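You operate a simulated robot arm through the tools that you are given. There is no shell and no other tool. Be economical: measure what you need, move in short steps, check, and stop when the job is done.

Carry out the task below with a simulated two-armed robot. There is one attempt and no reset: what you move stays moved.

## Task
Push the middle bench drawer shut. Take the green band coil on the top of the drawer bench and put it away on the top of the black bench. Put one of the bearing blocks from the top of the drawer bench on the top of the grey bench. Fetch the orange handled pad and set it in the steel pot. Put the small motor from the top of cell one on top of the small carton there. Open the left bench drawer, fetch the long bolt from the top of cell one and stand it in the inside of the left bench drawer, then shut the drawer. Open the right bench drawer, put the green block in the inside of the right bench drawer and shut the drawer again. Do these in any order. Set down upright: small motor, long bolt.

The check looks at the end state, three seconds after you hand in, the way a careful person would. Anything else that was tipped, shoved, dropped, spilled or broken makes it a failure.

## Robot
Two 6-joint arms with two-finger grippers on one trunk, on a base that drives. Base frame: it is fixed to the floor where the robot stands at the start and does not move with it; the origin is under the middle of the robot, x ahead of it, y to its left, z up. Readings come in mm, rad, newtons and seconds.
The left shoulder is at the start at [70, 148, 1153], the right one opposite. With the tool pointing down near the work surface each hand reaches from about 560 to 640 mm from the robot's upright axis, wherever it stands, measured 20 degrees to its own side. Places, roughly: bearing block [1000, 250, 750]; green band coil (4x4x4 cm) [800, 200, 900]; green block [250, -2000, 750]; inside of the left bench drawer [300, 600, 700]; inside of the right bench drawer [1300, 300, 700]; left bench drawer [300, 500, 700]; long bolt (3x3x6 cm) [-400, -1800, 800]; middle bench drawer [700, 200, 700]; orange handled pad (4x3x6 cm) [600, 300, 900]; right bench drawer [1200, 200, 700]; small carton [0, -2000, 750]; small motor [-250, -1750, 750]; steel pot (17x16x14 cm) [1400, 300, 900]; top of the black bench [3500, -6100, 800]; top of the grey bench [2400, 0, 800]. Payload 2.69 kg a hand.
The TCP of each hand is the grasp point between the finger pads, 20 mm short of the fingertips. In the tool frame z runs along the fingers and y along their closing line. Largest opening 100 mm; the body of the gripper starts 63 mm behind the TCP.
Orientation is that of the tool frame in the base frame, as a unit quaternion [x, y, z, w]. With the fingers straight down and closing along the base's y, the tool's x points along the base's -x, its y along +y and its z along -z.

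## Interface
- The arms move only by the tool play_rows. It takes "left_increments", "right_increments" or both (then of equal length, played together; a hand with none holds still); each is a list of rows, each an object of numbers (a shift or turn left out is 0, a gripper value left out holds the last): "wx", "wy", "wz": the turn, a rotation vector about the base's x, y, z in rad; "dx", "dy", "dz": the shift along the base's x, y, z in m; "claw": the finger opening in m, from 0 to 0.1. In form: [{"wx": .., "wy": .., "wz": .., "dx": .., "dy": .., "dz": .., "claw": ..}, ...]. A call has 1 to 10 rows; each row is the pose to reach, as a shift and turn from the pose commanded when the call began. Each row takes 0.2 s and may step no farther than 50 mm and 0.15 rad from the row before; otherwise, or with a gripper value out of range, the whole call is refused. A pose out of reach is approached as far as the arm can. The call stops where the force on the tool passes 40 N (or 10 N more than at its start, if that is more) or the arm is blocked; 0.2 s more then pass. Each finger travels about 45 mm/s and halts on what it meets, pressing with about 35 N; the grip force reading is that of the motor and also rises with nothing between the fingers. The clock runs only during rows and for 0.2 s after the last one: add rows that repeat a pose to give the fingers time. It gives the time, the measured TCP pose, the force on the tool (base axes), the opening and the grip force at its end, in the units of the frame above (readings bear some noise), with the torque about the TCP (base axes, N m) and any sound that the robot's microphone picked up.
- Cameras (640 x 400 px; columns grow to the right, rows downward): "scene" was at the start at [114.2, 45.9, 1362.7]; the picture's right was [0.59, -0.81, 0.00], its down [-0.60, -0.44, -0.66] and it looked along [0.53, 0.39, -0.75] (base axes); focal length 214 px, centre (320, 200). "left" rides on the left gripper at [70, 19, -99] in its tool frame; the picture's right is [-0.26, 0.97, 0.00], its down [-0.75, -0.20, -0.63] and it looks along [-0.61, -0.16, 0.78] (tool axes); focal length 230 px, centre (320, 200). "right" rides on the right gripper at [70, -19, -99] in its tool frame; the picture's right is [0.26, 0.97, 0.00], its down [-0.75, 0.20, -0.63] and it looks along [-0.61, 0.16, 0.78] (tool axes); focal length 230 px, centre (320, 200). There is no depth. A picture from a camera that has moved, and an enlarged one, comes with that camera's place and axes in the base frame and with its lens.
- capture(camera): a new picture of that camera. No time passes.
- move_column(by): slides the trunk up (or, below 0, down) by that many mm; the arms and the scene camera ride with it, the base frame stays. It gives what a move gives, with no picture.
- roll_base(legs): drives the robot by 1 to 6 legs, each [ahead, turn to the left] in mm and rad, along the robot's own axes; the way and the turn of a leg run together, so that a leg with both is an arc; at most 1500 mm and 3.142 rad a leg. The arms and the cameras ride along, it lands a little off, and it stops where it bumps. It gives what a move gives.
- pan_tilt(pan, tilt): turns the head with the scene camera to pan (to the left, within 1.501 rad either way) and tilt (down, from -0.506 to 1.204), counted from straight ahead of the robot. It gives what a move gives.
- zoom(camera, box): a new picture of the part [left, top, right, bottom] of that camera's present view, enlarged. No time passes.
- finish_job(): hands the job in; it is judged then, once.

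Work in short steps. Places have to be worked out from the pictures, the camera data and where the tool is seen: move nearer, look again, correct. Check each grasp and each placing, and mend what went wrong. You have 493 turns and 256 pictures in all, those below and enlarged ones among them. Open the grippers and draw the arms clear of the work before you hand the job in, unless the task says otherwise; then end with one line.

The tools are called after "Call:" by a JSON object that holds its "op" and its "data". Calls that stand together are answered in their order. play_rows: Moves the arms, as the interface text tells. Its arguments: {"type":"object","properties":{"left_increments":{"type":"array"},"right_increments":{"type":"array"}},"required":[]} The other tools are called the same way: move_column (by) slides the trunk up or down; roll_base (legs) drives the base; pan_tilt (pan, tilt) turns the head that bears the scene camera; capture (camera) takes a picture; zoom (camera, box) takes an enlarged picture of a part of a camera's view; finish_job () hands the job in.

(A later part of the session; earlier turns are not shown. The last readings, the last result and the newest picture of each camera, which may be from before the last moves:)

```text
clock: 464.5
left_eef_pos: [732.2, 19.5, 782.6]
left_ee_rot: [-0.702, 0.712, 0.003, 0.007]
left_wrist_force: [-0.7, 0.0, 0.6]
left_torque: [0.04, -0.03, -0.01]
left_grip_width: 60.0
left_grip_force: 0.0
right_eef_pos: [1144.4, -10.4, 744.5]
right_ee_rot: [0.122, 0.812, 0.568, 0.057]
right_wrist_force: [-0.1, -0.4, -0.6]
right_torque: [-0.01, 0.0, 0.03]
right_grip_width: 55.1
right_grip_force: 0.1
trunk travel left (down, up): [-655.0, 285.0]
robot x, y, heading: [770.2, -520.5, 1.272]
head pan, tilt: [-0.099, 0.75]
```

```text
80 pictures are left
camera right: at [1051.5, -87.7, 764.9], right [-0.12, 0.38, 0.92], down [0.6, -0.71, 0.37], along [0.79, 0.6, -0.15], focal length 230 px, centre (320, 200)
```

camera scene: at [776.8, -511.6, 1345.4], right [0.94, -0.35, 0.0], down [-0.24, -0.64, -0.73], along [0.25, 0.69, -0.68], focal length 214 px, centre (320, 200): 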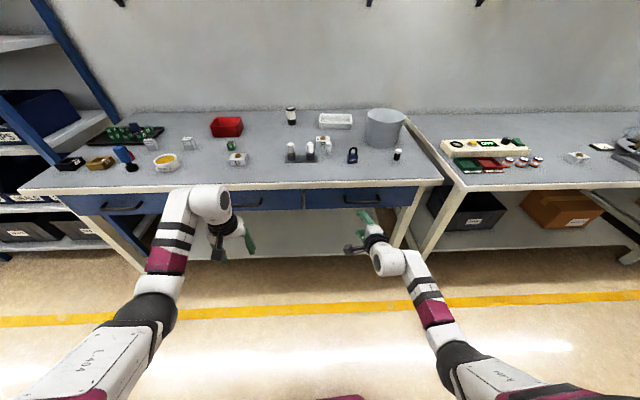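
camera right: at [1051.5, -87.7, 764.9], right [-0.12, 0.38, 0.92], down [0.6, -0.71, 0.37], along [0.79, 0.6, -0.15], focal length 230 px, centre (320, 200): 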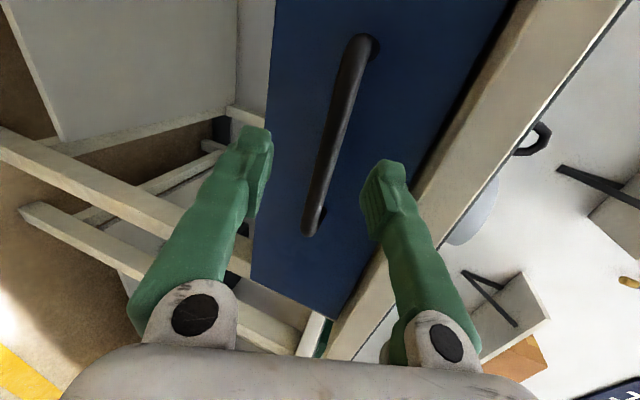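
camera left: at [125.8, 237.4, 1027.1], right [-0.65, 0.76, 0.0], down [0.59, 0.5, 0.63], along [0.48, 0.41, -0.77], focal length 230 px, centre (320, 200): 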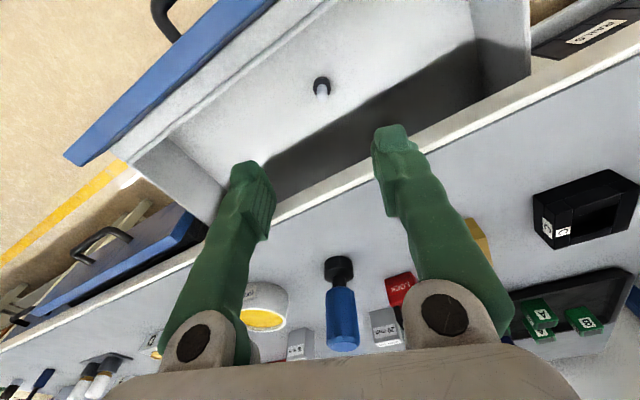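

Call:
{"op": "move_column", "data": {"by": -5}}

Call:
{"op": "roll_base", "data": {"legs": [[40, 0]]}}

Call:
{"op": "play_rows", "data": {"right_increments": [{"claw": 0.035}, {"claw": 0.02}, {"claw": 0.0}, {"claw": 0.0}, {"claw": 0.0}]}}

Call:
{"op": "capture", "data": {"camera": "right"}}

```text
clock: 465.1
left_eef_pos: [731.4, 19.8, 774.8]
left_ee_rot: [-0.702, 0.712, 0.002, 0.005]
left_wrist_force: [-1.1, -0.1, -0.5]
left_torque: [-0.05, -0.01, 0.01]
left_grip_width: 60.4
left_grip_force: 0.0
right_eef_pos: [1144.7, -9.1, 736.8]
right_ee_rot: [0.124, 0.813, 0.566, 0.057]
right_wrist_force: [0.3, 1.8, 0.4]
right_torque: [0.02, 0.02, -0.01]
right_grip_width: 55.3
right_grip_force: 0.1
trunk travel left (down, up): [-650.0, 290.0]
robot x, y, heading: [772.1, -521.6, 1.264]
head pan, tilt: [-0.099, 0.75]
```

```text
clock: 465.9
left_eef_pos: [744.0, 56.9, 776.6]
left_ee_rot: [-0.703, 0.711, 0.004, 0.006]
left_wrist_force: [-0.3, 0.2, 0.1]
left_torque: [0.0, 0.03, -0.03]
left_grip_width: 59.9
left_grip_force: 0.0
right_eef_pos: [1156.2, 28.9, 737.9]
right_ee_rot: [0.122, 0.812, 0.567, 0.057]
right_wrist_force: [0.8, -1.0, 0.1]
right_torque: [-0.01, -0.04, 0.01]
right_grip_width: 55.0
right_grip_force: 0.0
trunk travel left (down, up): [-650.0, 290.0]
robot x, y, heading: [786.9, -485.5, 1.266]
head pan, tilt: [-0.099, 0.75]
```

```text
clock: 467.1
left_eef_pos: [743.9, 60.1, 774.7]
left_ee_rot: [-0.702, 0.712, 0.002, 0.004]
left_wrist_force: [0.1, 0.0, 0.0]
left_torque: [0.0, 0.02, 0.0]
left_grip_width: 59.9
left_grip_force: 0.1
right_eef_pos: [1156.6, 30.2, 733.9]
right_ee_rot: [0.123, 0.814, 0.565, 0.058]
right_wrist_force: [-2.2, -1.3, -6.9]
right_torque: [-0.19, -0.62, 0.33]
right_grip_width: 6.2
right_grip_force: 34.5
trunk travel left (down, up): [-650.0, 290.0]
robot x, y, heading: [781.7, -485.1, 1.268]
head pan, tilt: [-0.099, 0.75]
```

```text
79 pictures are left
camera right: at [1064.3, -46.9, 756.1], right [-0.12, 0.39, 0.91], down [0.6, -0.7, 0.38], along [0.79, 0.6, -0.15], focal length 230 px, centre (320, 200)
```

right: 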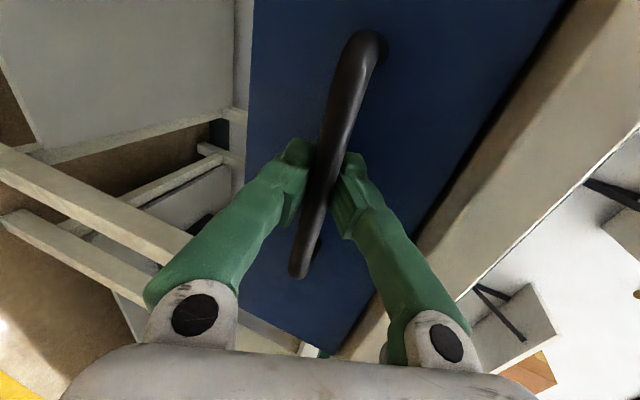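

Gripped as before. I pull by reversing 50 mm at a time.

Call:
{"op": "roll_base", "data": {"legs": [[-50, 0]]}}

Call:
{"op": "roll_base", "data": {"legs": [[-50, 0]]}}

Call:
{"op": "zoom", "data": {"camera": "scene", "box": [280, 170, 460, 290]}}

```text
clock: 468.1
left_eef_pos: [729.8, 14.0, 774.1]
left_ee_rot: [-0.702, 0.712, 0.001, 0.004]
left_wrist_force: [-0.1, 0.1, 0.5]
left_torque: [0.0, -0.04, -0.03]
left_grip_width: 60.1
left_grip_force: 0.1
right_eef_pos: [1141.7, -15.2, 734.2]
right_ee_rot: [0.123, 0.814, 0.565, 0.057]
right_wrist_force: [-3.4, 2.6, -11.4]
right_torque: [-0.15, -0.72, 0.2]
right_grip_width: 6.1
right_grip_force: 34.6
trunk travel left (down, up): [-650.0, 290.0]
robot x, y, heading: [771.6, -531.7, 1.267]
head pan, tilt: [-0.099, 0.75]
```

```text
clock: 469.0
left_eef_pos: [714.8, -33.5, 774.2]
left_ee_rot: [-0.703, 0.711, 0.001, 0.005]
left_wrist_force: [0.5, -0.3, -0.3]
left_torque: [-0.01, -0.06, 0.0]
left_grip_width: 60.2
left_grip_force: 0.0
right_eef_pos: [1127.1, -61.3, 734.6]
right_ee_rot: [0.123, 0.815, 0.564, 0.056]
right_wrist_force: [-7.7, 2.9, -10.4]
right_torque: [-0.11, -0.66, 0.32]
right_grip_width: 6.0
right_grip_force: 34.0
trunk travel left (down, up): [-650.0, 290.0]
robot x, y, heading: [747.1, -575.5, 1.269]
head pan, tilt: [-0.099, 0.75]
```

```text
3.33 times, centred on (370, 230) of scene
camera zoom: at [800.8, -452.0, 1309.1], right [0.92, -0.39, 0.0], down [-0.27, -0.63, -0.73], along [0.29, 0.67, -0.68], focal length 715 px, centre (153, 100)
```

zoom: 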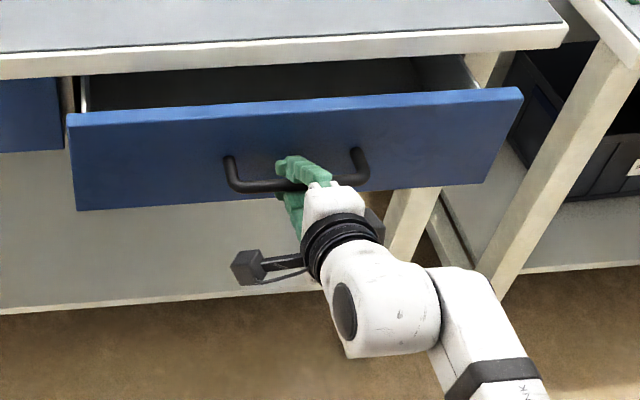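

Opening well. I pull 100 mm more.

Call:
{"op": "roll_base", "data": {"legs": [[-50, 0]]}}

Call:
{"op": "roll_base", "data": {"legs": [[-45, 0]]}}

Call:
{"op": "capture", "data": {"camera": "scene"}}

```text
clock: 469.9
left_eef_pos: [700.5, -82.1, 774.3]
left_ee_rot: [-0.701, 0.713, 0.001, 0.005]
left_wrist_force: [-0.1, -0.1, 0.2]
left_torque: [0.02, 0.01, 0.01]
left_grip_width: 60.0
left_grip_force: 0.1
right_eef_pos: [1112.0, -111.6, 734.7]
right_ee_rot: [0.123, 0.815, 0.564, 0.057]
right_wrist_force: [-11.8, 5.0, -9.7]
right_torque: [-0.06, -0.57, 0.54]
right_grip_width: 6.0
right_grip_force: 34.0
trunk travel left (down, up): [-650.0, 290.0]
robot x, y, heading: [738.4, -625.8, 1.273]
head pan, tilt: [-0.099, 0.75]
```

```text
clock: 470.8
left_eef_pos: [687.6, -124.4, 774.2]
left_ee_rot: [-0.703, 0.712, 0.001, 0.006]
left_wrist_force: [0.8, 0.0, 0.7]
left_torque: [0.01, -0.01, -0.01]
left_grip_width: 60.2
left_grip_force: 0.1
right_eef_pos: [1098.2, -153.6, 734.3]
right_ee_rot: [0.123, 0.815, 0.563, 0.056]
right_wrist_force: [-10.0, 3.9, -8.3]
right_torque: [-0.13, -0.69, 0.27]
right_grip_width: 6.2
right_grip_force: 34.2
trunk travel left (down, up): [-650.0, 290.0]
robot x, y, heading: [726.6, -671.6, 1.273]
head pan, tilt: [-0.099, 0.75]
```

```text
77 pictures are left
camera scene: at [771.1, -542.7, 1309.1], right [0.92, -0.39, 0.0], down [-0.26, -0.63, -0.73], along [0.28, 0.67, -0.68], focal length 214 px, centre (320, 200)
```

scene: 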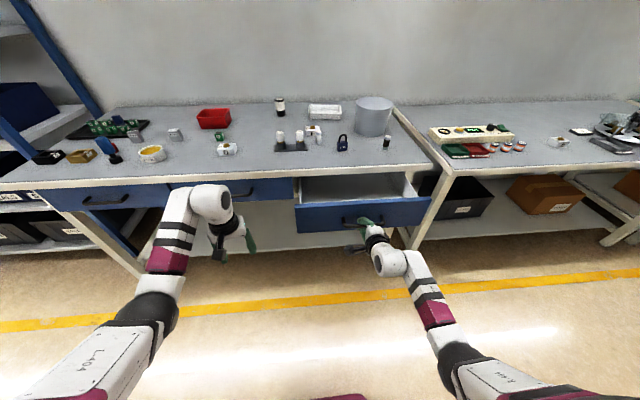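

The right drawer is open ~195 mm. I release, back off, raise, and drive to the east side of cell one for the green block.

Call:
{"op": "play_rows", "data": {"right_increments": [{"claw": 0.03}, {"claw": 0.055}, {"claw": 0.055}]}}

Call:
{"op": "roll_base", "data": {"legs": [[-80, 0]]}}

Call:
{"op": "move_column", "data": {"by": 200}}

Call:
{"op": "roll_base", "data": {"legs": [[0, -2.764], [800, 0], [0, -1.289]]}}

Call:
{"op": "pan_tilt", "data": {"pan": 0.3, "tilt": 0.6}}

Call:
{"op": "capture", "data": {"camera": "scene"}}

```text
clock: 471.6
left_eef_pos: [688.7, -126.1, 775.5]
left_ee_rot: [-0.702, 0.712, 0.003, 0.005]
left_wrist_force: [0.3, 0.4, 0.8]
left_torque: [-0.01, 0.0, 0.01]
left_grip_width: 60.2
left_grip_force: 0.1
right_eef_pos: [1097.6, -154.9, 734.4]
right_ee_rot: [0.123, 0.814, 0.564, 0.057]
right_wrist_force: [-1.5, 1.5, -0.2]
right_torque: [-0.01, 0.0, 0.03]
right_grip_width: 55.1
right_grip_force: 0.0
trunk travel left (down, up): [-650.0, 290.0]
robot x, y, heading: [724.2, -669.3, 1.273]
head pan, tilt: [-0.099, 0.75]
```

```text
clock: 472.7
left_eef_pos: [663.9, -203.7, 775.6]
left_ee_rot: [-0.703, 0.711, 0.003, 0.007]
left_wrist_force: [-0.7, 0.5, 0.2]
left_torque: [0.01, 0.0, 0.0]
left_grip_width: 59.8
left_grip_force: 0.0
right_eef_pos: [1075.0, -233.0, 735.1]
right_ee_rot: [0.123, 0.814, 0.564, 0.055]
right_wrist_force: [0.3, -0.1, 1.0]
right_torque: [0.01, 0.0, -0.04]
right_grip_width: 55.1
right_grip_force: 0.1
trunk travel left (down, up): [-650.0, 290.0]
robot x, y, heading: [704.0, -750.1, 1.272]
head pan, tilt: [-0.099, 0.75]
```

```text
clock: 474.9
left_eef_pos: [664.0, -202.4, 976.6]
left_ee_rot: [-0.703, 0.712, 0.003, 0.005]
left_wrist_force: [-1.0, -0.2, -0.8]
left_torque: [0.03, -0.01, -0.02]
left_grip_width: 59.8
left_grip_force: 0.1
right_eef_pos: [1073.7, -232.7, 935.2]
right_ee_rot: [0.124, 0.815, 0.564, 0.055]
right_wrist_force: [0.4, -0.2, -0.2]
right_torque: [-0.01, 0.0, 0.01]
right_grip_width: 55.2
right_grip_force: 0.0
trunk travel left (down, up): [-850.0, 90.0]
robot x, y, heading: [705.0, -749.3, 1.277]
head pan, tilt: [-0.099, 0.75]
```

```text
clock: 488.9
left_eef_pos: [306.4, -1879.2, 975.4]
left_ee_rot: [0.959, 0.285, -0.005, -0.001]
left_wrist_force: [0.1, -0.5, -0.7]
left_torque: [0.0, 0.0, 0.01]
left_grip_width: 59.9
left_grip_force: 0.1
right_eef_pos: [99.8, -1522.6, 935.7]
right_ee_rot: [0.66, -0.492, -0.315, 0.472]
right_wrist_force: [0.2, 0.4, -0.4]
right_torque: [0.05, 0.0, -0.01]
right_grip_width: 55.1
right_grip_force: 0.0
trunk travel left (down, up): [-850.0, 90.0]
robot x, y, heading: [737.7, -1545.0, -2.85]
head pan, tilt: [-0.099, 0.75]
```

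```text
clock: 489.8
left_eef_pos: [305.1, -1878.5, 975.8]
left_ee_rot: [0.959, 0.284, -0.006, 0.0]
left_wrist_force: [1.1, -0.2, -0.1]
left_torque: [0.01, 0.01, -0.01]
left_grip_width: 60.1
left_grip_force: 0.1
right_eef_pos: [101.7, -1521.3, 935.8]
right_ee_rot: [0.661, -0.492, -0.314, 0.472]
right_wrist_force: [0.1, 1.0, -1.2]
right_torque: [-0.02, 0.03, -0.01]
right_grip_width: 55.1
right_grip_force: 0.1
trunk travel left (down, up): [-850.0, 90.0]
robot x, y, heading: [733.4, -1542.7, -2.849]
head pan, tilt: [0.3, 0.6]
```

```text
76 pictures are left
camera scene: at [615.3, -1608.8, 1522.2], right [-0.56, 0.83, 0.0], down [0.47, 0.32, -0.82], along [-0.68, -0.46, -0.57], focal length 214 px, centre (320, 200)
```

scene: 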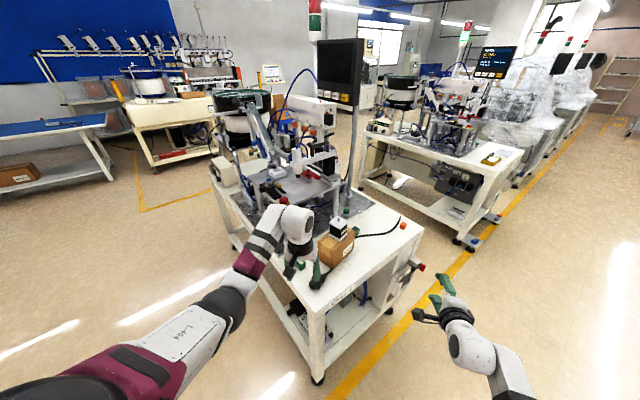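

Call:
{"op": "capture", "data": {"camera": "left"}}

```text
75 pictures are left
camera left: at [374.1, -1855.9, 1074.0], right [0.31, -0.95, 0.0], down [-0.73, -0.24, 0.64], along [-0.61, -0.2, -0.77], focal length 230 px, centre (320, 200)
```

left: 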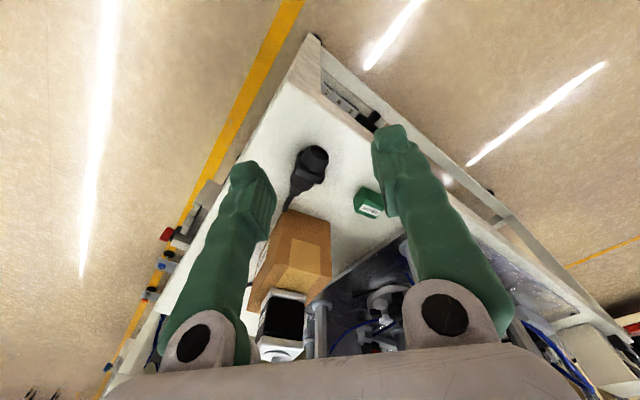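

The block is at ≈(193,-1987). First I raise the right arm 110 mm so that it clears the knobs on the cell's front, then drive in.

Call:
{"op": "play_rows", "data": {"right_increments": [{"dz": 0.03}, {"dz": 0.06}, {"dz": 0.09}, {"dz": 0.12}]}}

Call:
{"op": "roll_base", "data": {"legs": [[82, 0]]}}

Call:
{"op": "roll_base", "data": {"legs": [[70, 0]]}}

Call:
{"op": "roll_base", "data": {"legs": [[0, 0.142]]}}

Call:
{"op": "capture", "data": {"camera": "left"}}

```text
clock: 490.8
left_eef_pos: [305.5, -1878.5, 975.9]
left_ee_rot: [0.959, 0.285, -0.006, 0.0]
left_wrist_force: [-0.7, 0.6, 0.4]
left_torque: [-0.04, -0.03, 0.0]
left_grip_width: 60.2
left_grip_force: 0.0
right_eef_pos: [97.1, -1511.2, 1055.9]
right_ee_rot: [0.662, -0.491, -0.311, 0.473]
right_wrist_force: [-0.1, 0.5, 0.8]
right_torque: [0.04, -0.01, 0.02]
right_grip_width: 54.9
right_grip_force: 0.0
right hand out of reach, approached as far as the arm can: row 2, 3, 4
trunk travel left (down, up): [-850.0, 90.0]
robot x, y, heading: [733.6, -1547.4, -2.848]
head pan, tilt: [0.3, 0.6]
```

```text
clock: 491.9
left_eef_pos: [234.4, -1899.8, 975.9]
left_ee_rot: [0.959, 0.285, -0.009, 0.0]
left_wrist_force: [-1.2, -0.3, -1.5]
left_torque: [0.08, -0.14, -0.05]
left_grip_width: 60.2
left_grip_force: 0.0
right_eef_pos: [27.3, -1532.5, 1059.5]
right_ee_rot: [0.661, -0.489, -0.314, 0.475]
right_wrist_force: [-1.6, -0.3, -0.4]
right_torque: [-0.04, 0.01, 0.02]
right_grip_width: 55.2
right_grip_force: 0.1
trunk travel left (down, up): [-850.0, 90.0]
robot x, y, heading: [660.9, -1566.5, -2.849]
head pan, tilt: [0.3, 0.6]
```

```text
clock: 493.3
left_eef_pos: [264.7, -1897.8, 978.3]
left_ee_rot: [0.945, 0.319, -0.069, -0.023]
left_wrist_force: [0.5, -1.3, -0.6]
left_torque: [0.03, -0.06, -0.03]
left_grip_width: 60.1
left_grip_force: 0.0
right_eef_pos: [84.0, -1495.2, 1065.1]
right_ee_rot: [0.648, -0.509, -0.319, 0.469]
right_wrist_force: [-1.0, -0.2, -1.4]
right_torque: [-0.02, -0.02, 0.04]
right_grip_width: 55.0
right_grip_force: 0.1
trunk travel left (down, up): [-850.0, 90.0]
robot x, y, heading: [591.7, -1588.7, -2.854]
head pan, tilt: [0.3, 0.6]
stopped in leg 1: the robot was blocked; the commanded pose is now the measured one
```

```text
clock: 494.3
left_eef_pos: [291.5, -1947.3, 969.4]
left_ee_rot: [0.921, 0.386, -0.049, -0.015]
left_wrist_force: [-1.1, 1.4, 2.3]
left_torque: [-0.17, -0.13, 0.04]
left_grip_width: 59.7
left_grip_force: 0.1
right_eef_pos: [49.7, -1574.4, 1054.5]
right_ee_rot: [0.686, -0.467, -0.282, 0.481]
right_wrist_force: [1.2, -1.8, -0.5]
right_torque: [0.1, 0.07, -0.15]
right_grip_width: 55.2
right_grip_force: 0.1
trunk travel left (down, up): [-850.0, 90.0]
robot x, y, heading: [594.7, -1585.0, -2.711]
head pan, tilt: [0.3, 0.6]
```

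```text
74 pictures are left
camera left: at [362.7, -1909.8, 1061.7], right [0.51, -0.86, -0.04], down [-0.6, -0.39, 0.7], along [-0.62, -0.33, -0.72], focal length 230 px, centre (320, 200)
```

left: 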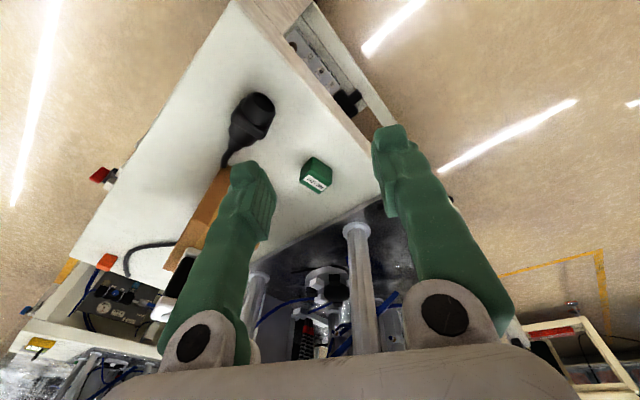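

Call:
{"op": "zoom", "data": {"camera": "left", "box": [270, 130, 370, 220]}}

```text
4.44 times, centred on (320, 175) of left
camera zoom: at [362.7, -1909.8, 1061.7], right [0.51, -0.86, -0.04], down [-0.6, -0.39, 0.7], along [-0.62, -0.33, -0.72], focal length 1022 px, centre (320, 311)
```

zoom: 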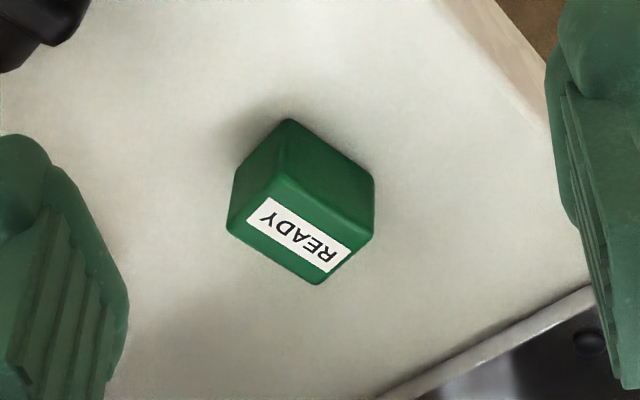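

The READY block's top is ≈33×25 mm, centred ≈(197,-1990), sides along x/y. I level the left tool, yaw it so that it closes along x, and move over the block.

Call:
{"op": "play_rows", "data": {"left_increments": [{"wx": 0.008, "wy": -0.019, "wz": 0.128, "dx": -0.019, "dy": -0.009}, {"wx": 0.017, "wy": -0.038, "wz": 0.256, "dx": -0.038, "dy": -0.017}, {"wx": 0.025, "wy": -0.057, "wz": 0.383, "dx": -0.056, "dy": -0.026}, {"wx": 0.034, "wy": -0.076, "wz": 0.511, "dx": -0.075, "dy": -0.035}, {"wx": 0.042, "wy": -0.095, "wz": 0.639, "dx": -0.094, "dy": -0.043}, {"wx": 0.042, "wy": -0.095, "wz": 0.639, "dx": -0.094, "dy": -0.043}]}}

Call:
{"op": "capture", "data": {"camera": "left"}}

```text
clock: 495.7
left_eef_pos: [188.3, -1997.4, 961.6]
left_ee_rot: [0.753, 0.658, 0.007, -0.005]
left_wrist_force: [-1.0, 0.3, -0.7]
left_torque: [0.01, 0.01, 0.05]
left_grip_width: 60.0
left_grip_force: 0.0
left hand out of reach, approached as far as the arm can: row 1
right_eef_pos: [38.6, -1583.6, 1046.4]
right_ee_rot: [0.691, -0.469, -0.278, 0.475]
right_wrist_force: [0.4, -0.7, 0.0]
right_torque: [0.01, -0.03, 0.0]
right_grip_width: 54.9
right_grip_force: 0.0
trunk travel left (down, up): [-850.0, 90.0]
robot x, y, heading: [594.5, -1584.2, -2.712]
head pan, tilt: [0.3, 0.6]
```

```text
72 pictures are left
camera left: at [214.2, -1932.9, 1062.6], right [0.92, -0.39, 0.0], down [-0.3, -0.73, 0.62], along [-0.24, -0.57, -0.79], focal length 230 px, centre (320, 200)
```

left: 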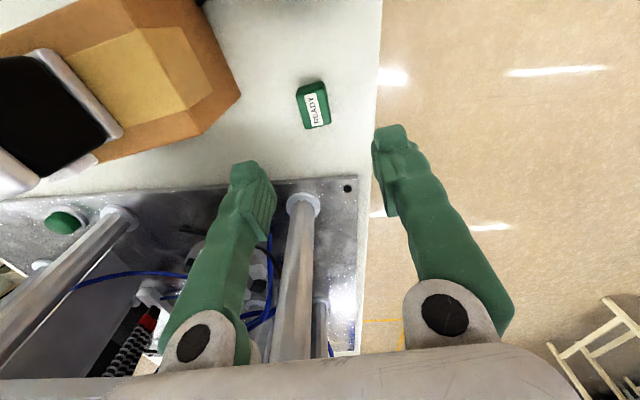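

Well aligned. I correct 9 mm, lower the trunk 85 mm, and check.

Call:
{"op": "play_rows", "data": {"left_increments": [{"wx": -0.009, "wy": 0.002, "dx": -0.001, "dy": 0.005}, {"wx": -0.017, "wy": 0.004, "dx": -0.002, "dy": 0.009}, {"wx": -0.017, "wy": 0.004, "dx": -0.002, "dy": 0.009}]}}

Call:
{"op": "move_column", "data": {"by": -85}}

Call:
{"op": "capture", "data": {"camera": "left"}}

```text
clock: 496.5
left_eef_pos: [186.5, -1988.5, 963.0]
left_ee_rot: [0.753, 0.658, 0.0, 0.0]
left_wrist_force: [0.3, 0.0, -0.2]
left_torque: [0.0, 0.01, -0.02]
left_grip_width: 60.0
left_grip_force: 0.1
right_eef_pos: [38.6, -1583.4, 1047.8]
right_ee_rot: [0.69, -0.469, -0.279, 0.475]
right_wrist_force: [-0.6, -0.1, 0.1]
right_torque: [0.0, -0.02, -0.01]
right_grip_width: 55.0
right_grip_force: 0.0
trunk travel left (down, up): [-850.0, 90.0]
robot x, y, heading: [592.6, -1590.2, -2.711]
head pan, tilt: [0.3, 0.6]
```

```text
clock: 497.8
left_eef_pos: [186.1, -1989.4, 878.7]
left_ee_rot: [0.753, 0.658, 0.0, 0.001]
left_wrist_force: [-0.4, -1.0, 0.5]
left_torque: [-0.01, 0.02, -0.02]
left_grip_width: 60.3
left_grip_force: 0.1
right_eef_pos: [39.0, -1583.7, 961.2]
right_ee_rot: [0.69, -0.47, -0.278, 0.475]
right_wrist_force: [0.4, -0.5, -0.7]
right_torque: [0.03, 0.0, 0.02]
right_grip_width: 54.9
right_grip_force: 0.2
trunk travel left (down, up): [-765.0, 175.0]
robot x, y, heading: [587.5, -1587.4, -2.709]
head pan, tilt: [0.3, 0.6]
```

```text
71 pictures are left
camera left: at [213.3, -1922.4, 977.1], right [0.92, -0.39, 0.0], down [-0.3, -0.71, 0.63], along [-0.24, -0.58, -0.78], focal length 230 px, centre (320, 200)
```

left: 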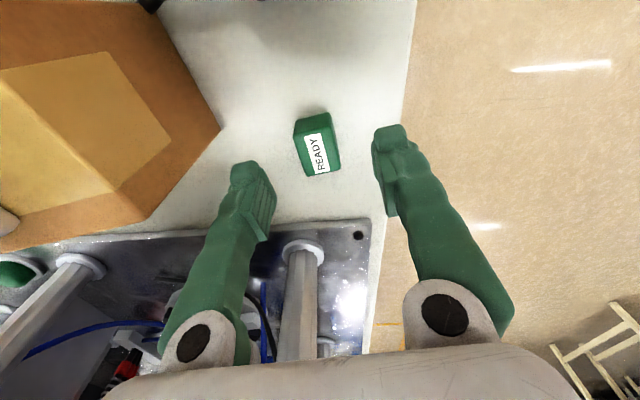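

Centred; the block's top is at z≈836. I lower 46 mm and close.

Call:
{"op": "move_column", "data": {"by": -46}}

Call:
{"op": "play_rows", "data": {"left_increments": [{"claw": 0.04}, {"claw": 0.02}, {"claw": 0.0}, {"claw": 0.0}, {"claw": 0.0}]}}

Call:
{"op": "play_rows", "data": {"left_increments": [{"dz": 0.006}, {"dz": 0.014}, {"dz": 0.022}]}}

Call:
{"op": "capture", "data": {"camera": "left"}}

```text
clock: 498.6
left_eef_pos: [186.4, -1988.4, 831.9]
left_ee_rot: [0.753, 0.657, -0.001, 0.0]
left_wrist_force: [0.3, 0.1, 0.1]
left_torque: [-0.01, 0.02, 0.0]
left_grip_width: 60.1
left_grip_force: 0.1
right_eef_pos: [39.8, -1583.3, 917.0]
right_ee_rot: [0.69, -0.469, -0.279, 0.475]
right_wrist_force: [0.6, -0.6, 0.6]
right_torque: [-0.01, 0.05, 0.0]
right_grip_width: 54.9
right_grip_force: 0.2
trunk travel left (down, up): [-719.0, 221.0]
robot x, y, heading: [590.1, -1588.4, -2.712]
head pan, tilt: [0.3, 0.6]
```

```text
clock: 499.8
left_eef_pos: [185.4, -1988.4, 832.5]
left_ee_rot: [0.754, 0.657, 0.0, 0.0]
left_wrist_force: [-0.5, -0.5, -0.7]
left_torque: [-0.01, 0.03, 0.01]
left_grip_width: 28.0
left_grip_force: 35.3
right_eef_pos: [37.9, -1583.6, 915.7]
right_ee_rot: [0.69, -0.47, -0.278, 0.475]
right_wrist_force: [-0.4, -0.4, 0.7]
right_torque: [0.03, 0.01, -0.01]
right_grip_width: 55.0
right_grip_force: 0.1
trunk travel left (down, up): [-719.0, 221.0]
robot x, y, heading: [594.0, -1587.2, -2.711]
head pan, tilt: [0.3, 0.6]
```

```text
clock: 500.6
left_eef_pos: [186.6, -1988.5, 854.8]
left_ee_rot: [0.753, 0.658, 0.0, 0.001]
left_wrist_force: [-0.5, 0.2, -1.1]
left_torque: [0.02, 0.0, -0.02]
left_grip_width: 28.4
left_grip_force: 35.0
right_eef_pos: [38.8, -1583.5, 917.0]
right_ee_rot: [0.69, -0.47, -0.278, 0.475]
right_wrist_force: [-0.1, 0.1, -0.5]
right_torque: [0.02, 0.0, 0.02]
right_grip_width: 55.2
right_grip_force: 0.1
trunk travel left (down, up): [-719.0, 221.0]
robot x, y, heading: [590.0, -1587.0, -2.712]
head pan, tilt: [0.3, 0.6]
```

```text
70 pictures are left
camera left: at [213.6, -1922.2, 953.9], right [0.92, -0.39, 0.0], down [-0.3, -0.71, 0.63], along [-0.24, -0.58, -0.78], focal length 230 px, centre (320, 200)
```

left: 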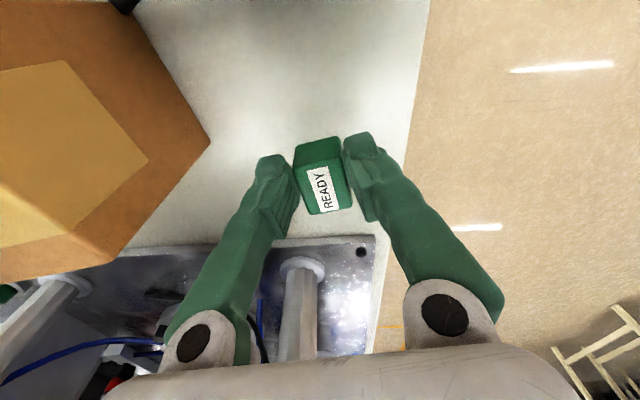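

The block is held. I raise, back away from the cell and drive to the right drawer.

Call:
{"op": "move_column", "data": {"by": 110}}

Call:
{"op": "roll_base", "data": {"legs": [[-100, 0]]}}

Call:
{"op": "roll_base", "data": {"legs": [[-100, 0]]}}

Call:
{"op": "roll_base", "data": {"legs": [[0, -2.047], [700, 0]]}}

```text
clock: 502.1
left_eef_pos: [185.9, -1988.0, 963.8]
left_ee_rot: [0.753, 0.657, -0.001, 0.001]
left_wrist_force: [0.9, -1.0, 0.2]
left_torque: [-0.02, 0.0, 0.01]
left_grip_width: 28.4
left_grip_force: 35.0
right_eef_pos: [39.0, -1582.1, 1026.5]
right_ee_rot: [0.69, -0.47, -0.278, 0.474]
right_wrist_force: [-0.2, 0.0, 1.4]
right_torque: [-0.01, 0.0, 0.01]
right_grip_width: 55.0
right_grip_force: 0.0
trunk travel left (down, up): [-829.0, 111.0]
robot x, y, heading: [589.3, -1585.3, -2.707]
head pan, tilt: [0.3, 0.6]
```

```text
clock: 503.2
left_eef_pos: [272.6, -1950.1, 962.1]
left_ee_rot: [0.753, 0.658, 0.001, 0.001]
left_wrist_force: [-0.9, -0.2, -0.4]
left_torque: [0.02, -0.04, 0.01]
left_grip_width: 28.4
left_grip_force: 35.4
right_eef_pos: [124.5, -1543.8, 1025.2]
right_ee_rot: [0.692, -0.47, -0.276, 0.474]
right_wrist_force: [-0.5, 0.0, 0.2]
right_torque: [0.01, -0.02, -0.01]
right_grip_width: 55.0
right_grip_force: 0.1
trunk travel left (down, up): [-829.0, 111.0]
robot x, y, heading: [683.6, -1545.3, -2.706]
head pan, tilt: [0.3, 0.6]
```

```text
clock: 504.3
left_eef_pos: [363.9, -1907.2, 962.5]
left_ee_rot: [0.753, 0.658, 0.001, 0.001]
left_wrist_force: [-0.2, 0.6, -1.1]
left_torque: [0.0, 0.0, -0.01]
left_grip_width: 28.2
left_grip_force: 34.4
right_eef_pos: [214.3, -1503.1, 1024.0]
right_ee_rot: [0.691, -0.469, -0.277, 0.475]
right_wrist_force: [-0.6, 0.0, -0.6]
right_torque: [-0.04, 0.01, -0.03]
right_grip_width: 54.9
right_grip_force: 0.0
trunk travel left (down, up): [-829.0, 111.0]
robot x, y, heading: [772.2, -1504.6, -2.711]
head pan, tilt: [0.3, 0.6]
```

```text
clock: 513.0
left_eef_pos: [555.8, -275.7, 965.8]
left_ee_rot: [0.963, -0.269, -0.003, 0.0]
left_wrist_force: [-0.5, 0.2, -0.2]
left_torque: [0.04, 0.03, 0.01]
left_grip_width: 28.5
left_grip_force: 34.7
right_eef_pos: [986.5, -302.8, 1025.9]
right_ee_rot: [0.016, 0.834, 0.55, -0.028]
right_wrist_force: [0.2, 0.0, -0.5]
right_torque: [0.03, -0.01, 0.01]
right_grip_width: 54.9
right_grip_force: 0.1
trunk travel left (down, up): [-829.0, 111.0]
robot x, y, heading: [761.7, -805.3, 1.592]
head pan, tilt: [0.3, 0.6]
```

Call:
{"op": "roll_base", "data": {"legs": [[0, -0.203]]}}

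Call:
{"op": "roll_base", "data": {"legs": [[158, 0]]}}

Call:
{"op": "roll_base", "data": {"legs": [[158, 0]]}}

Call:
{"op": "roll_base", "data": {"legs": [[0, -0.727]]}}

Call:
{"op": "capture", "data": {"camera": "left"}}

```text
clock: 514.1
left_eef_pos: [662.4, -245.0, 965.2]
left_ee_rot: [0.932, -0.363, 0.0, -0.001]
left_wrist_force: [0.5, -0.4, -0.8]
left_torque: [-0.02, 0.05, 0.02]
left_grip_width: 28.2
left_grip_force: 35.1
right_eef_pos: [1080.2, -355.8, 1026.5]
right_ee_rot: [0.096, 0.83, 0.549, 0.017]
right_wrist_force: [-5.0, -0.8, 0.3]
right_torque: [-0.03, -0.06, -0.29]
right_grip_width: 55.0
right_grip_force: 0.1
trunk travel left (down, up): [-829.0, 111.0]
robot x, y, heading: [763.8, -805.3, 1.396]
head pan, tilt: [0.3, 0.6]
```

```text
clock: 515.5
left_eef_pos: [693.3, -93.5, 967.1]
left_ee_rot: [0.931, -0.365, -0.001, -0.001]
left_wrist_force: [0.3, 0.2, 0.6]
left_torque: [0.0, 0.0, 0.01]
left_grip_width: 28.6
left_grip_force: 34.8
right_eef_pos: [1109.2, -205.8, 1029.0]
right_ee_rot: [0.098, 0.829, 0.55, 0.018]
right_wrist_force: [0.0, -0.3, 0.1]
right_torque: [0.01, -0.02, -0.04]
right_grip_width: 54.9
right_grip_force: 0.0
trunk travel left (down, up): [-829.0, 111.0]
robot x, y, heading: [790.7, -655.3, 1.39]
head pan, tilt: [0.3, 0.6]
```

```text
clock: 516.9
left_eef_pos: [721.9, 62.5, 966.4]
left_ee_rot: [0.931, -0.366, -0.001, -0.001]
left_wrist_force: [-0.2, -0.3, -1.0]
left_torque: [-0.02, -0.01, -0.01]
left_grip_width: 28.4
left_grip_force: 35.0
right_eef_pos: [1138.1, -49.6, 1027.6]
right_ee_rot: [0.098, 0.829, 0.55, 0.019]
right_wrist_force: [-0.6, -0.1, 0.0]
right_torque: [-0.03, 0.01, -0.01]
right_grip_width: 54.7
right_grip_force: 0.0
trunk travel left (down, up): [-829.0, 111.0]
robot x, y, heading: [816.6, -498.6, 1.387]
head pan, tilt: [0.3, 0.6]
```

```text
clock: 519.2
left_eef_pos: [1118.1, -13.6, 964.4]
left_ee_rot: [0.742, -0.671, -0.001, -0.001]
left_wrist_force: [1.0, -0.2, 0.2]
left_torque: [-0.06, 0.01, -0.01]
left_grip_width: 28.3
left_grip_force: 34.8
right_eef_pos: [1355.8, -371.9, 1027.2]
right_ee_rot: [0.385, 0.742, 0.507, 0.211]
right_wrist_force: [0.2, -0.4, -0.1]
right_torque: [-0.05, -0.02, -0.02]
right_grip_width: 55.2
right_grip_force: 0.1
trunk travel left (down, up): [-829.0, 111.0]
robot x, y, heading: [816.0, -499.2, 0.667]
head pan, tilt: [0.3, 0.6]
```

```text
69 pictures are left
camera left: at [1105.7, -84.5, 1063.8], right [-0.99, 0.16, 0.0], down [0.12, 0.77, 0.63], along [0.1, 0.62, -0.78], focal length 230 px, centre (320, 200)
```

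left: 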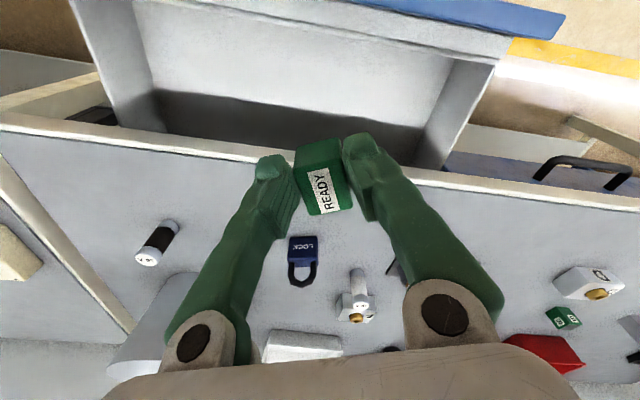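

The block hangs over the open drawer (u≈1070, n≈327). I lower 205 mm and look.

Call:
{"op": "move_column", "data": {"by": -205}}

Call:
{"op": "capture", "data": {"camera": "left"}}

```text
clock: 521.4
left_eef_pos: [1118.4, -13.9, 760.2]
left_ee_rot: [0.741, -0.671, -0.002, -0.001]
left_wrist_force: [0.1, 1.0, -0.8]
left_torque: [-0.01, 0.02, 0.02]
left_grip_width: 28.1
left_grip_force: 35.4
right_eef_pos: [1354.5, -372.5, 821.1]
right_ee_rot: [0.385, 0.742, 0.506, 0.211]
right_wrist_force: [-0.1, 0.9, -0.5]
right_torque: [0.02, 0.0, 0.01]
right_grip_width: 54.7
right_grip_force: 0.0
trunk travel left (down, up): [-624.0, 316.0]
robot x, y, heading: [822.0, -495.3, 0.667]
head pan, tilt: [0.3, 0.6]
```

```text
68 pictures are left
camera left: at [1105.8, -84.8, 859.0], right [-0.99, 0.16, 0.0], down [0.12, 0.77, 0.63], along [0.1, 0.62, -0.78], focal length 230 px, centre (320, 200)
```

left: 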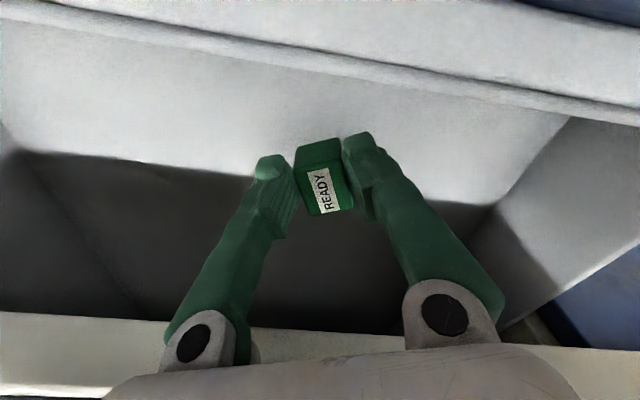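

Inside; I shift 12 mm deeper for the camera's clearance and lower 38 mm, then step to contact.

Call:
{"op": "play_rows", "data": {"left_increments": [{"dx": 0.002, "dy": 0.006}, {"dx": 0.004, "dy": 0.012}, {"dx": 0.004, "dy": 0.012}]}}

Call:
{"op": "move_column", "data": {"by": -38}}

Call:
{"op": "play_rows", "data": {"left_increments": [{"dz": -0.003}, {"dz": -0.006}, {"dz": -0.009}, {"dz": -0.012}]}}

```text
clock: 522.2
left_eef_pos: [1121.0, -0.4, 759.9]
left_ee_rot: [0.741, -0.671, 0.0, -0.001]
left_wrist_force: [0.6, 0.2, -1.0]
left_torque: [0.02, 0.01, -0.03]
left_grip_width: 28.5
left_grip_force: 35.1
right_eef_pos: [1355.1, -371.6, 821.8]
right_ee_rot: [0.385, 0.742, 0.506, 0.213]
right_wrist_force: [0.0, -0.6, 0.1]
right_torque: [-0.01, 0.0, -0.01]
right_grip_width: 54.8
right_grip_force: 0.0
trunk travel left (down, up): [-624.0, 316.0]
robot x, y, heading: [821.8, -498.9, 0.67]
head pan, tilt: [0.3, 0.6]
```

```text
clock: 523.0
left_eef_pos: [1121.2, -1.0, 721.5]
left_ee_rot: [0.742, -0.67, -0.001, -0.001]
left_wrist_force: [-0.5, -0.1, 2.5]
left_torque: [0.05, 0.02, 0.0]
left_grip_width: 28.2
left_grip_force: 34.9
right_eef_pos: [1354.7, -372.3, 783.9]
right_ee_rot: [0.385, 0.742, 0.506, 0.212]
right_wrist_force: [0.7, -0.3, -1.0]
right_torque: [-0.01, 0.02, -0.03]
right_grip_width: 55.1
right_grip_force: 0.1
trunk travel left (down, up): [-586.0, 354.0]
robot x, y, heading: [817.7, -498.0, 0.668]
head pan, tilt: [0.3, 0.6]
```

```text
clock: 524.0
left_eef_pos: [1121.7, -4.5, 715.6]
left_ee_rot: [0.741, -0.672, -0.001, -0.007]
left_wrist_force: [-0.7, -0.9, 35.8]
left_torque: [0.01, 0.02, 0.01]
left_grip_width: 28.2
left_grip_force: 35.3
right_eef_pos: [1353.9, -376.3, 785.7]
right_ee_rot: [0.386, 0.739, 0.51, 0.21]
right_wrist_force: [-0.3, -0.2, 0.0]
right_torque: [0.0, 0.01, 0.0]
right_grip_width: 55.1
right_grip_force: 0.0
trunk travel left (down, up): [-586.0, 354.0]
robot x, y, heading: [818.4, -496.5, 0.669]
head pan, tilt: [0.3, 0.6]
```

On the drawer floor. I ease up 5 mm, open, and raise.

Call:
{"op": "play_rows", "data": {"left_increments": [{"dz": 0.004}, {"dz": 0.006}, {"dz": 0.006, "claw": 0.04}, {"dz": 0.006, "claw": 0.055}, {"dz": 0.006, "claw": 0.06}]}}

Call:
{"op": "move_column", "data": {"by": 60}}

Call:
{"op": "move_column", "data": {"by": 180}}

Call:
{"op": "capture", "data": {"camera": "left"}}

```text
clock: 525.2
left_eef_pos: [1122.2, -0.5, 714.8]
left_ee_rot: [0.742, -0.671, -0.001, -0.001]
left_wrist_force: [0.0, -0.3, 0.1]
left_torque: [-0.01, 0.0, 0.0]
left_grip_width: 60.0
left_grip_force: 0.0
right_eef_pos: [1356.2, -372.0, 783.0]
right_ee_rot: [0.385, 0.742, 0.507, 0.213]
right_wrist_force: [0.4, 0.3, -0.4]
right_torque: [-0.03, -0.02, 0.01]
right_grip_width: 55.0
right_grip_force: 0.0
trunk travel left (down, up): [-586.0, 354.0]
robot x, y, heading: [816.6, -499.5, 0.669]
head pan, tilt: [0.3, 0.6]
```

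```text
clock: 526.2
left_eef_pos: [1122.3, 0.2, 774.9]
left_ee_rot: [0.741, -0.672, -0.001, 0.0]
left_wrist_force: [-0.3, 1.1, -0.1]
left_torque: [-0.03, -0.03, -0.01]
left_grip_width: 60.0
left_grip_force: 0.2
right_eef_pos: [1355.2, -372.4, 843.0]
right_ee_rot: [0.386, 0.742, 0.506, 0.211]
right_wrist_force: [-0.2, -0.5, 0.3]
right_torque: [0.02, 0.01, -0.02]
right_grip_width: 54.9
right_grip_force: 0.0
trunk travel left (down, up): [-646.0, 294.0]
robot x, y, heading: [814.8, -499.0, 0.671]
head pan, tilt: [0.3, 0.6]
```

```text
clock: 528.2
left_eef_pos: [1121.5, 0.0, 956.5]
left_ee_rot: [0.741, -0.671, 0.0, -0.001]
left_wrist_force: [-0.3, -0.6, 0.5]
left_torque: [-0.01, -0.02, -0.02]
left_grip_width: 60.0
left_grip_force: 0.1
right_eef_pos: [1355.1, -371.9, 1022.7]
right_ee_rot: [0.385, 0.741, 0.507, 0.212]
right_wrist_force: [0.4, -0.1, 0.3]
right_torque: [-0.03, 0.01, -0.03]
right_grip_width: 54.9
right_grip_force: 0.0
trunk travel left (down, up): [-826.0, 114.0]
robot x, y, heading: [817.9, -493.2, 0.672]
head pan, tilt: [0.3, 0.6]
```

```text
67 pictures are left
camera left: at [1109.1, -72.3, 1054.5], right [-0.99, 0.16, 0.0], down [0.13, 0.77, 0.63], along [0.1, 0.62, -0.78], focal length 230 px, centre (320, 200)
```

left: 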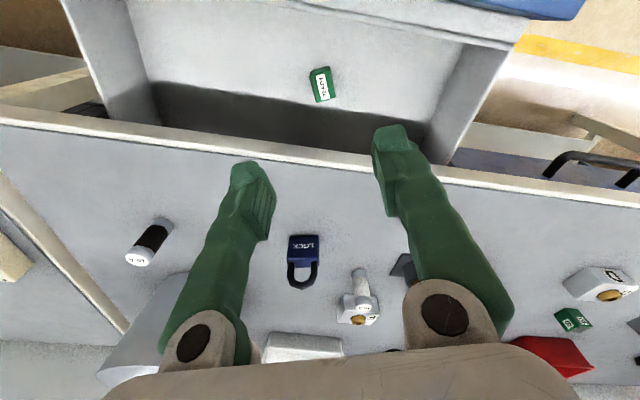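

The green block lies in the drawer. Now I turn left, reverse and square up to close it with the right hand.

Call:
{"op": "roll_base", "data": {"legs": [[0, 0.46]]}}

Call:
{"op": "roll_base", "data": {"legs": [[-264, 0]]}}

Call:
{"op": "roll_base", "data": {"legs": [[0, 0.132]]}}

Call:
{"op": "play_rows", "data": {"right_increments": [{"dz": -0.035, "claw": 0.03}, {"dz": -0.07, "claw": 0.0}, {"dz": -0.1, "claw": 0.0}, {"dz": -0.1, "claw": 0.0}]}}

Call:
{"op": "pan_tilt", "data": {"pan": -0.1, "tilt": 0.75}}

Call:
{"op": "capture", "data": {"camera": "scene"}}

```text
clock: 530.0
left_eef_pos: [874.0, 82.0, 955.4]
left_ee_rot: [0.874, -0.487, -0.001, 0.0]
left_wrist_force: [-0.2, -0.2, 0.0]
left_torque: [-0.02, 0.01, -0.03]
left_grip_width: 59.8
left_grip_force: 0.0
right_eef_pos: [1245.6, -148.6, 1023.2]
right_ee_rot: [0.209, 0.809, 0.542, 0.088]
right_wrist_force: [-1.7, -0.4, 0.1]
right_torque: [0.02, -0.08, -0.16]
right_grip_width: 55.3
right_grip_force: 0.1
trunk travel left (down, up): [-826.0, 114.0]
robot x, y, heading: [820.2, -498.6, 1.127]
head pan, tilt: [0.3, 0.6]
```

```text
clock: 531.9
left_eef_pos: [758.4, -157.5, 955.2]
left_ee_rot: [0.872, -0.489, -0.001, -0.001]
left_wrist_force: [0.0, 0.1, -0.8]
left_torque: [-0.02, 0.0, 0.0]
left_grip_width: 60.1
left_grip_force: 0.1
right_eef_pos: [1130.7, -390.0, 1022.2]
right_ee_rot: [0.21, 0.809, 0.541, 0.089]
right_wrist_force: [-0.4, 0.0, -0.1]
right_torque: [0.02, -0.01, -0.01]
right_grip_width: 55.2
right_grip_force: 0.1
trunk travel left (down, up): [-826.0, 114.0]
robot x, y, heading: [698.6, -739.2, 1.118]
head pan, tilt: [0.3, 0.6]
```

```text
clock: 532.9
left_eef_pos: [685.6, -156.8, 955.9]
left_ee_rot: [0.902, -0.431, -0.001, -0.001]
left_wrist_force: [0.6, 0.2, -0.2]
left_torque: [0.05, 0.04, 0.02]
left_grip_width: 59.9
left_grip_force: 0.1
right_eef_pos: [1082.8, -339.2, 1022.6]
right_ee_rot: [0.158, 0.821, 0.546, 0.052]
right_wrist_force: [-1.1, -0.4, -0.3]
right_torque: [0.02, -0.05, -0.1]
right_grip_width: 55.1
right_grip_force: 0.0
trunk travel left (down, up): [-826.0, 114.0]
robot x, y, heading: [698.6, -739.7, 1.248]
head pan, tilt: [0.3, 0.6]
```

```text
clock: 533.9
left_eef_pos: [683.6, -157.8, 956.0]
left_ee_rot: [0.902, -0.432, 0.0, -0.001]
left_wrist_force: [0.4, 0.4, -0.5]
left_torque: [-0.01, 0.0, 0.01]
left_grip_width: 59.6
left_grip_force: 0.0
right_eef_pos: [1081.2, -338.0, 923.6]
right_ee_rot: [0.156, 0.821, 0.546, 0.052]
right_wrist_force: [-1.3, 0.2, 0.4]
right_torque: [0.01, 0.0, 0.03]
right_grip_width: 0.1
right_grip_force: 25.4
trunk travel left (down, up): [-826.0, 114.0]
robot x, y, heading: [701.5, -742.1, 1.251]
head pan, tilt: [0.3, 0.6]
```

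```text
clock: 534.7
left_eef_pos: [682.4, -155.6, 955.9]
left_ee_rot: [0.902, -0.431, 0.0, -0.001]
left_wrist_force: [0.4, 0.5, 0.1]
left_torque: [0.02, 0.02, 0.02]
left_grip_width: 60.3
left_grip_force: 0.0
right_eef_pos: [1080.2, -338.2, 924.0]
right_ee_rot: [0.157, 0.821, 0.546, 0.052]
right_wrist_force: [-0.4, -0.1, 0.0]
right_torque: [0.0, -0.03, 0.0]
right_grip_width: 0.0
right_grip_force: 29.7
trunk travel left (down, up): [-826.0, 114.0]
robot x, y, heading: [699.2, -735.2, 1.255]
head pan, tilt: [-0.099, 0.75]
```

```text
66 pictures are left
camera scene: at [751.1, -616.0, 1485.4], right [0.91, -0.41, 0.0], down [-0.28, -0.62, -0.73], along [0.3, 0.67, -0.68], focal length 214 px, centre (320, 200)
```

scene: 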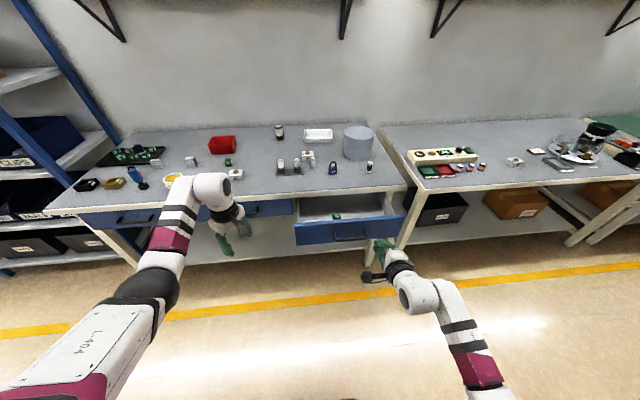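

I extend the right arm forward 110 mm, raise the left arm 60 mm for clearance, and turn left slightly to centre on the drawer.

Call:
{"op": "play_rows", "data": {"left_increments": [{"dz": 0.02}, {"dz": 0.04}, {"dz": 0.06}, {"dz": 0.06}], "right_increments": [{"dx": 0.009, "dy": 0.027}, {"dx": 0.017, "dy": 0.053}, {"dx": 0.025, "dy": 0.079}, {"dx": 0.033, "dy": 0.105}]}}

Call:
{"op": "roll_base", "data": {"legs": [[0, 0.045]]}}

Call:
{"op": "move_column", "data": {"by": -148}}

```text
clock: 535.7
left_eef_pos: [684.6, -150.0, 1012.7]
left_ee_rot: [0.903, -0.431, 0.0, 0.0]
left_wrist_force: [0.0, 0.7, 1.0]
left_torque: [0.01, 0.01, -0.01]
left_grip_width: 60.0
left_grip_force: 0.1
left hand out of reach, approached as far as the arm can: row 3, 4
right_eef_pos: [1111.8, -232.2, 921.8]
right_ee_rot: [0.156, 0.822, 0.545, 0.053]
right_wrist_force: [0.3, -0.2, 0.5]
right_torque: [-0.02, 0.02, -0.05]
right_grip_width: 0.0
right_grip_force: 29.8
trunk travel left (down, up): [-826.0, 114.0]
robot x, y, heading: [702.7, -740.8, 1.25]
head pan, tilt: [-0.099, 0.75]
```

```text
clock: 536.5
left_eef_pos: [659.9, -153.3, 1014.4]
left_ee_rot: [0.911, -0.412, -0.002, -0.001]
left_wrist_force: [-0.6, -0.1, 0.2]
left_torque: [0.03, -0.01, 0.01]
left_grip_width: 59.8
left_grip_force: 0.1
right_eef_pos: [1093.1, -217.7, 924.0]
right_ee_rot: [0.14, 0.825, 0.547, 0.04]
right_wrist_force: [-0.6, 0.3, 0.0]
right_torque: [0.0, 0.0, 0.03]
right_grip_width: 0.1
right_grip_force: 29.7
trunk travel left (down, up): [-826.0, 114.0]
robot x, y, heading: [699.6, -738.4, 1.289]
head pan, tilt: [-0.099, 0.75]
```

```text
clock: 538.3
left_eef_pos: [658.6, -153.3, 866.9]
left_ee_rot: [0.911, -0.413, 0.0, -0.002]
left_wrist_force: [0.5, 0.1, -0.8]
left_torque: [0.02, 0.0, 0.0]
left_grip_width: 60.1
left_grip_force: 0.0
right_eef_pos: [1090.9, -216.1, 775.0]
right_ee_rot: [0.138, 0.825, 0.547, 0.041]
right_wrist_force: [0.3, 0.0, 0.2]
right_torque: [0.03, -0.02, 0.0]
right_grip_width: 0.0
right_grip_force: 29.4
trunk travel left (down, up): [-678.0, 262.0]
robot x, y, heading: [702.8, -739.4, 1.29]
head pan, tilt: [-0.099, 0.75]
```

Aligned (u≈1105, n≈126). I advance and check height before contact.

Call:
{"op": "roll_base", "data": {"legs": [[60, 0]]}}

Call:
{"op": "capture", "data": {"camera": "right"}}

Call:
{"op": "zoom", "data": {"camera": "scene", "box": [280, 160, 460, 280]}}

```text
clock: 539.2
left_eef_pos: [671.1, -105.9, 872.4]
left_ee_rot: [0.911, -0.411, -0.002, -0.007]
left_wrist_force: [-0.2, -0.3, -0.5]
left_torque: [-0.04, 0.0, -0.03]
left_grip_width: 59.7
left_grip_force: 0.0
right_eef_pos: [1105.3, -168.4, 781.6]
right_ee_rot: [0.137, 0.822, 0.551, 0.042]
right_wrist_force: [0.4, -0.3, -0.3]
right_torque: [0.06, -0.03, 0.05]
right_grip_width: 0.1
right_grip_force: 29.4
trunk travel left (down, up): [-678.0, 262.0]
robot x, y, heading: [715.1, -682.5, 1.294]
head pan, tilt: [-0.099, 0.75]
```

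```text
65 pictures are left
camera right: at [1012.8, -244.5, 809.1], right [-0.07, 0.41, 0.91], down [0.62, -0.7, 0.37], along [0.78, 0.59, -0.2], focal length 230 px, centre (320, 200)
```

right: 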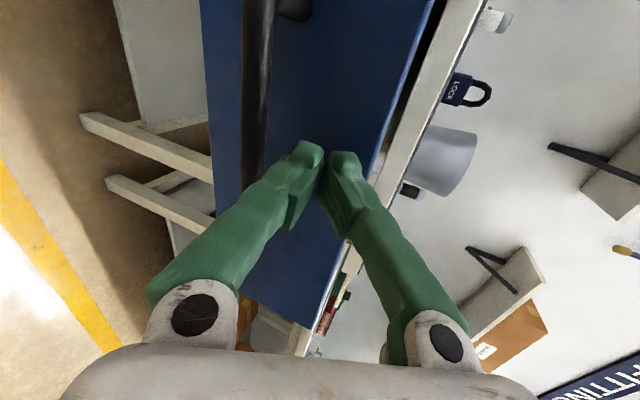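

```text
3.33 times, centred on (370, 220) of scene
camera zoom: at [759.6, -565.6, 1338.2], right [0.93, -0.37, 0.0], down [-0.25, -0.63, -0.74], along [0.27, 0.68, -0.68], focal length 715 px, centre (153, 133)
```

zoom: 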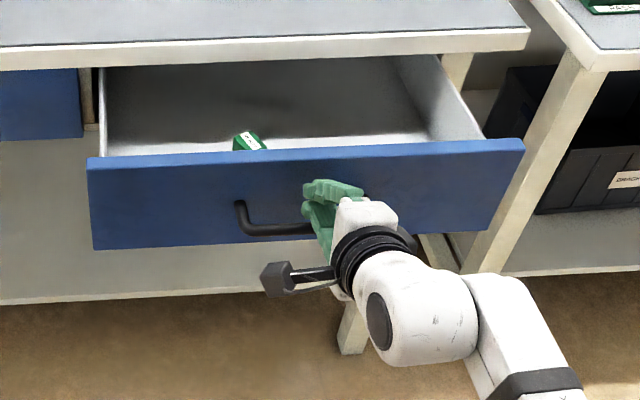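

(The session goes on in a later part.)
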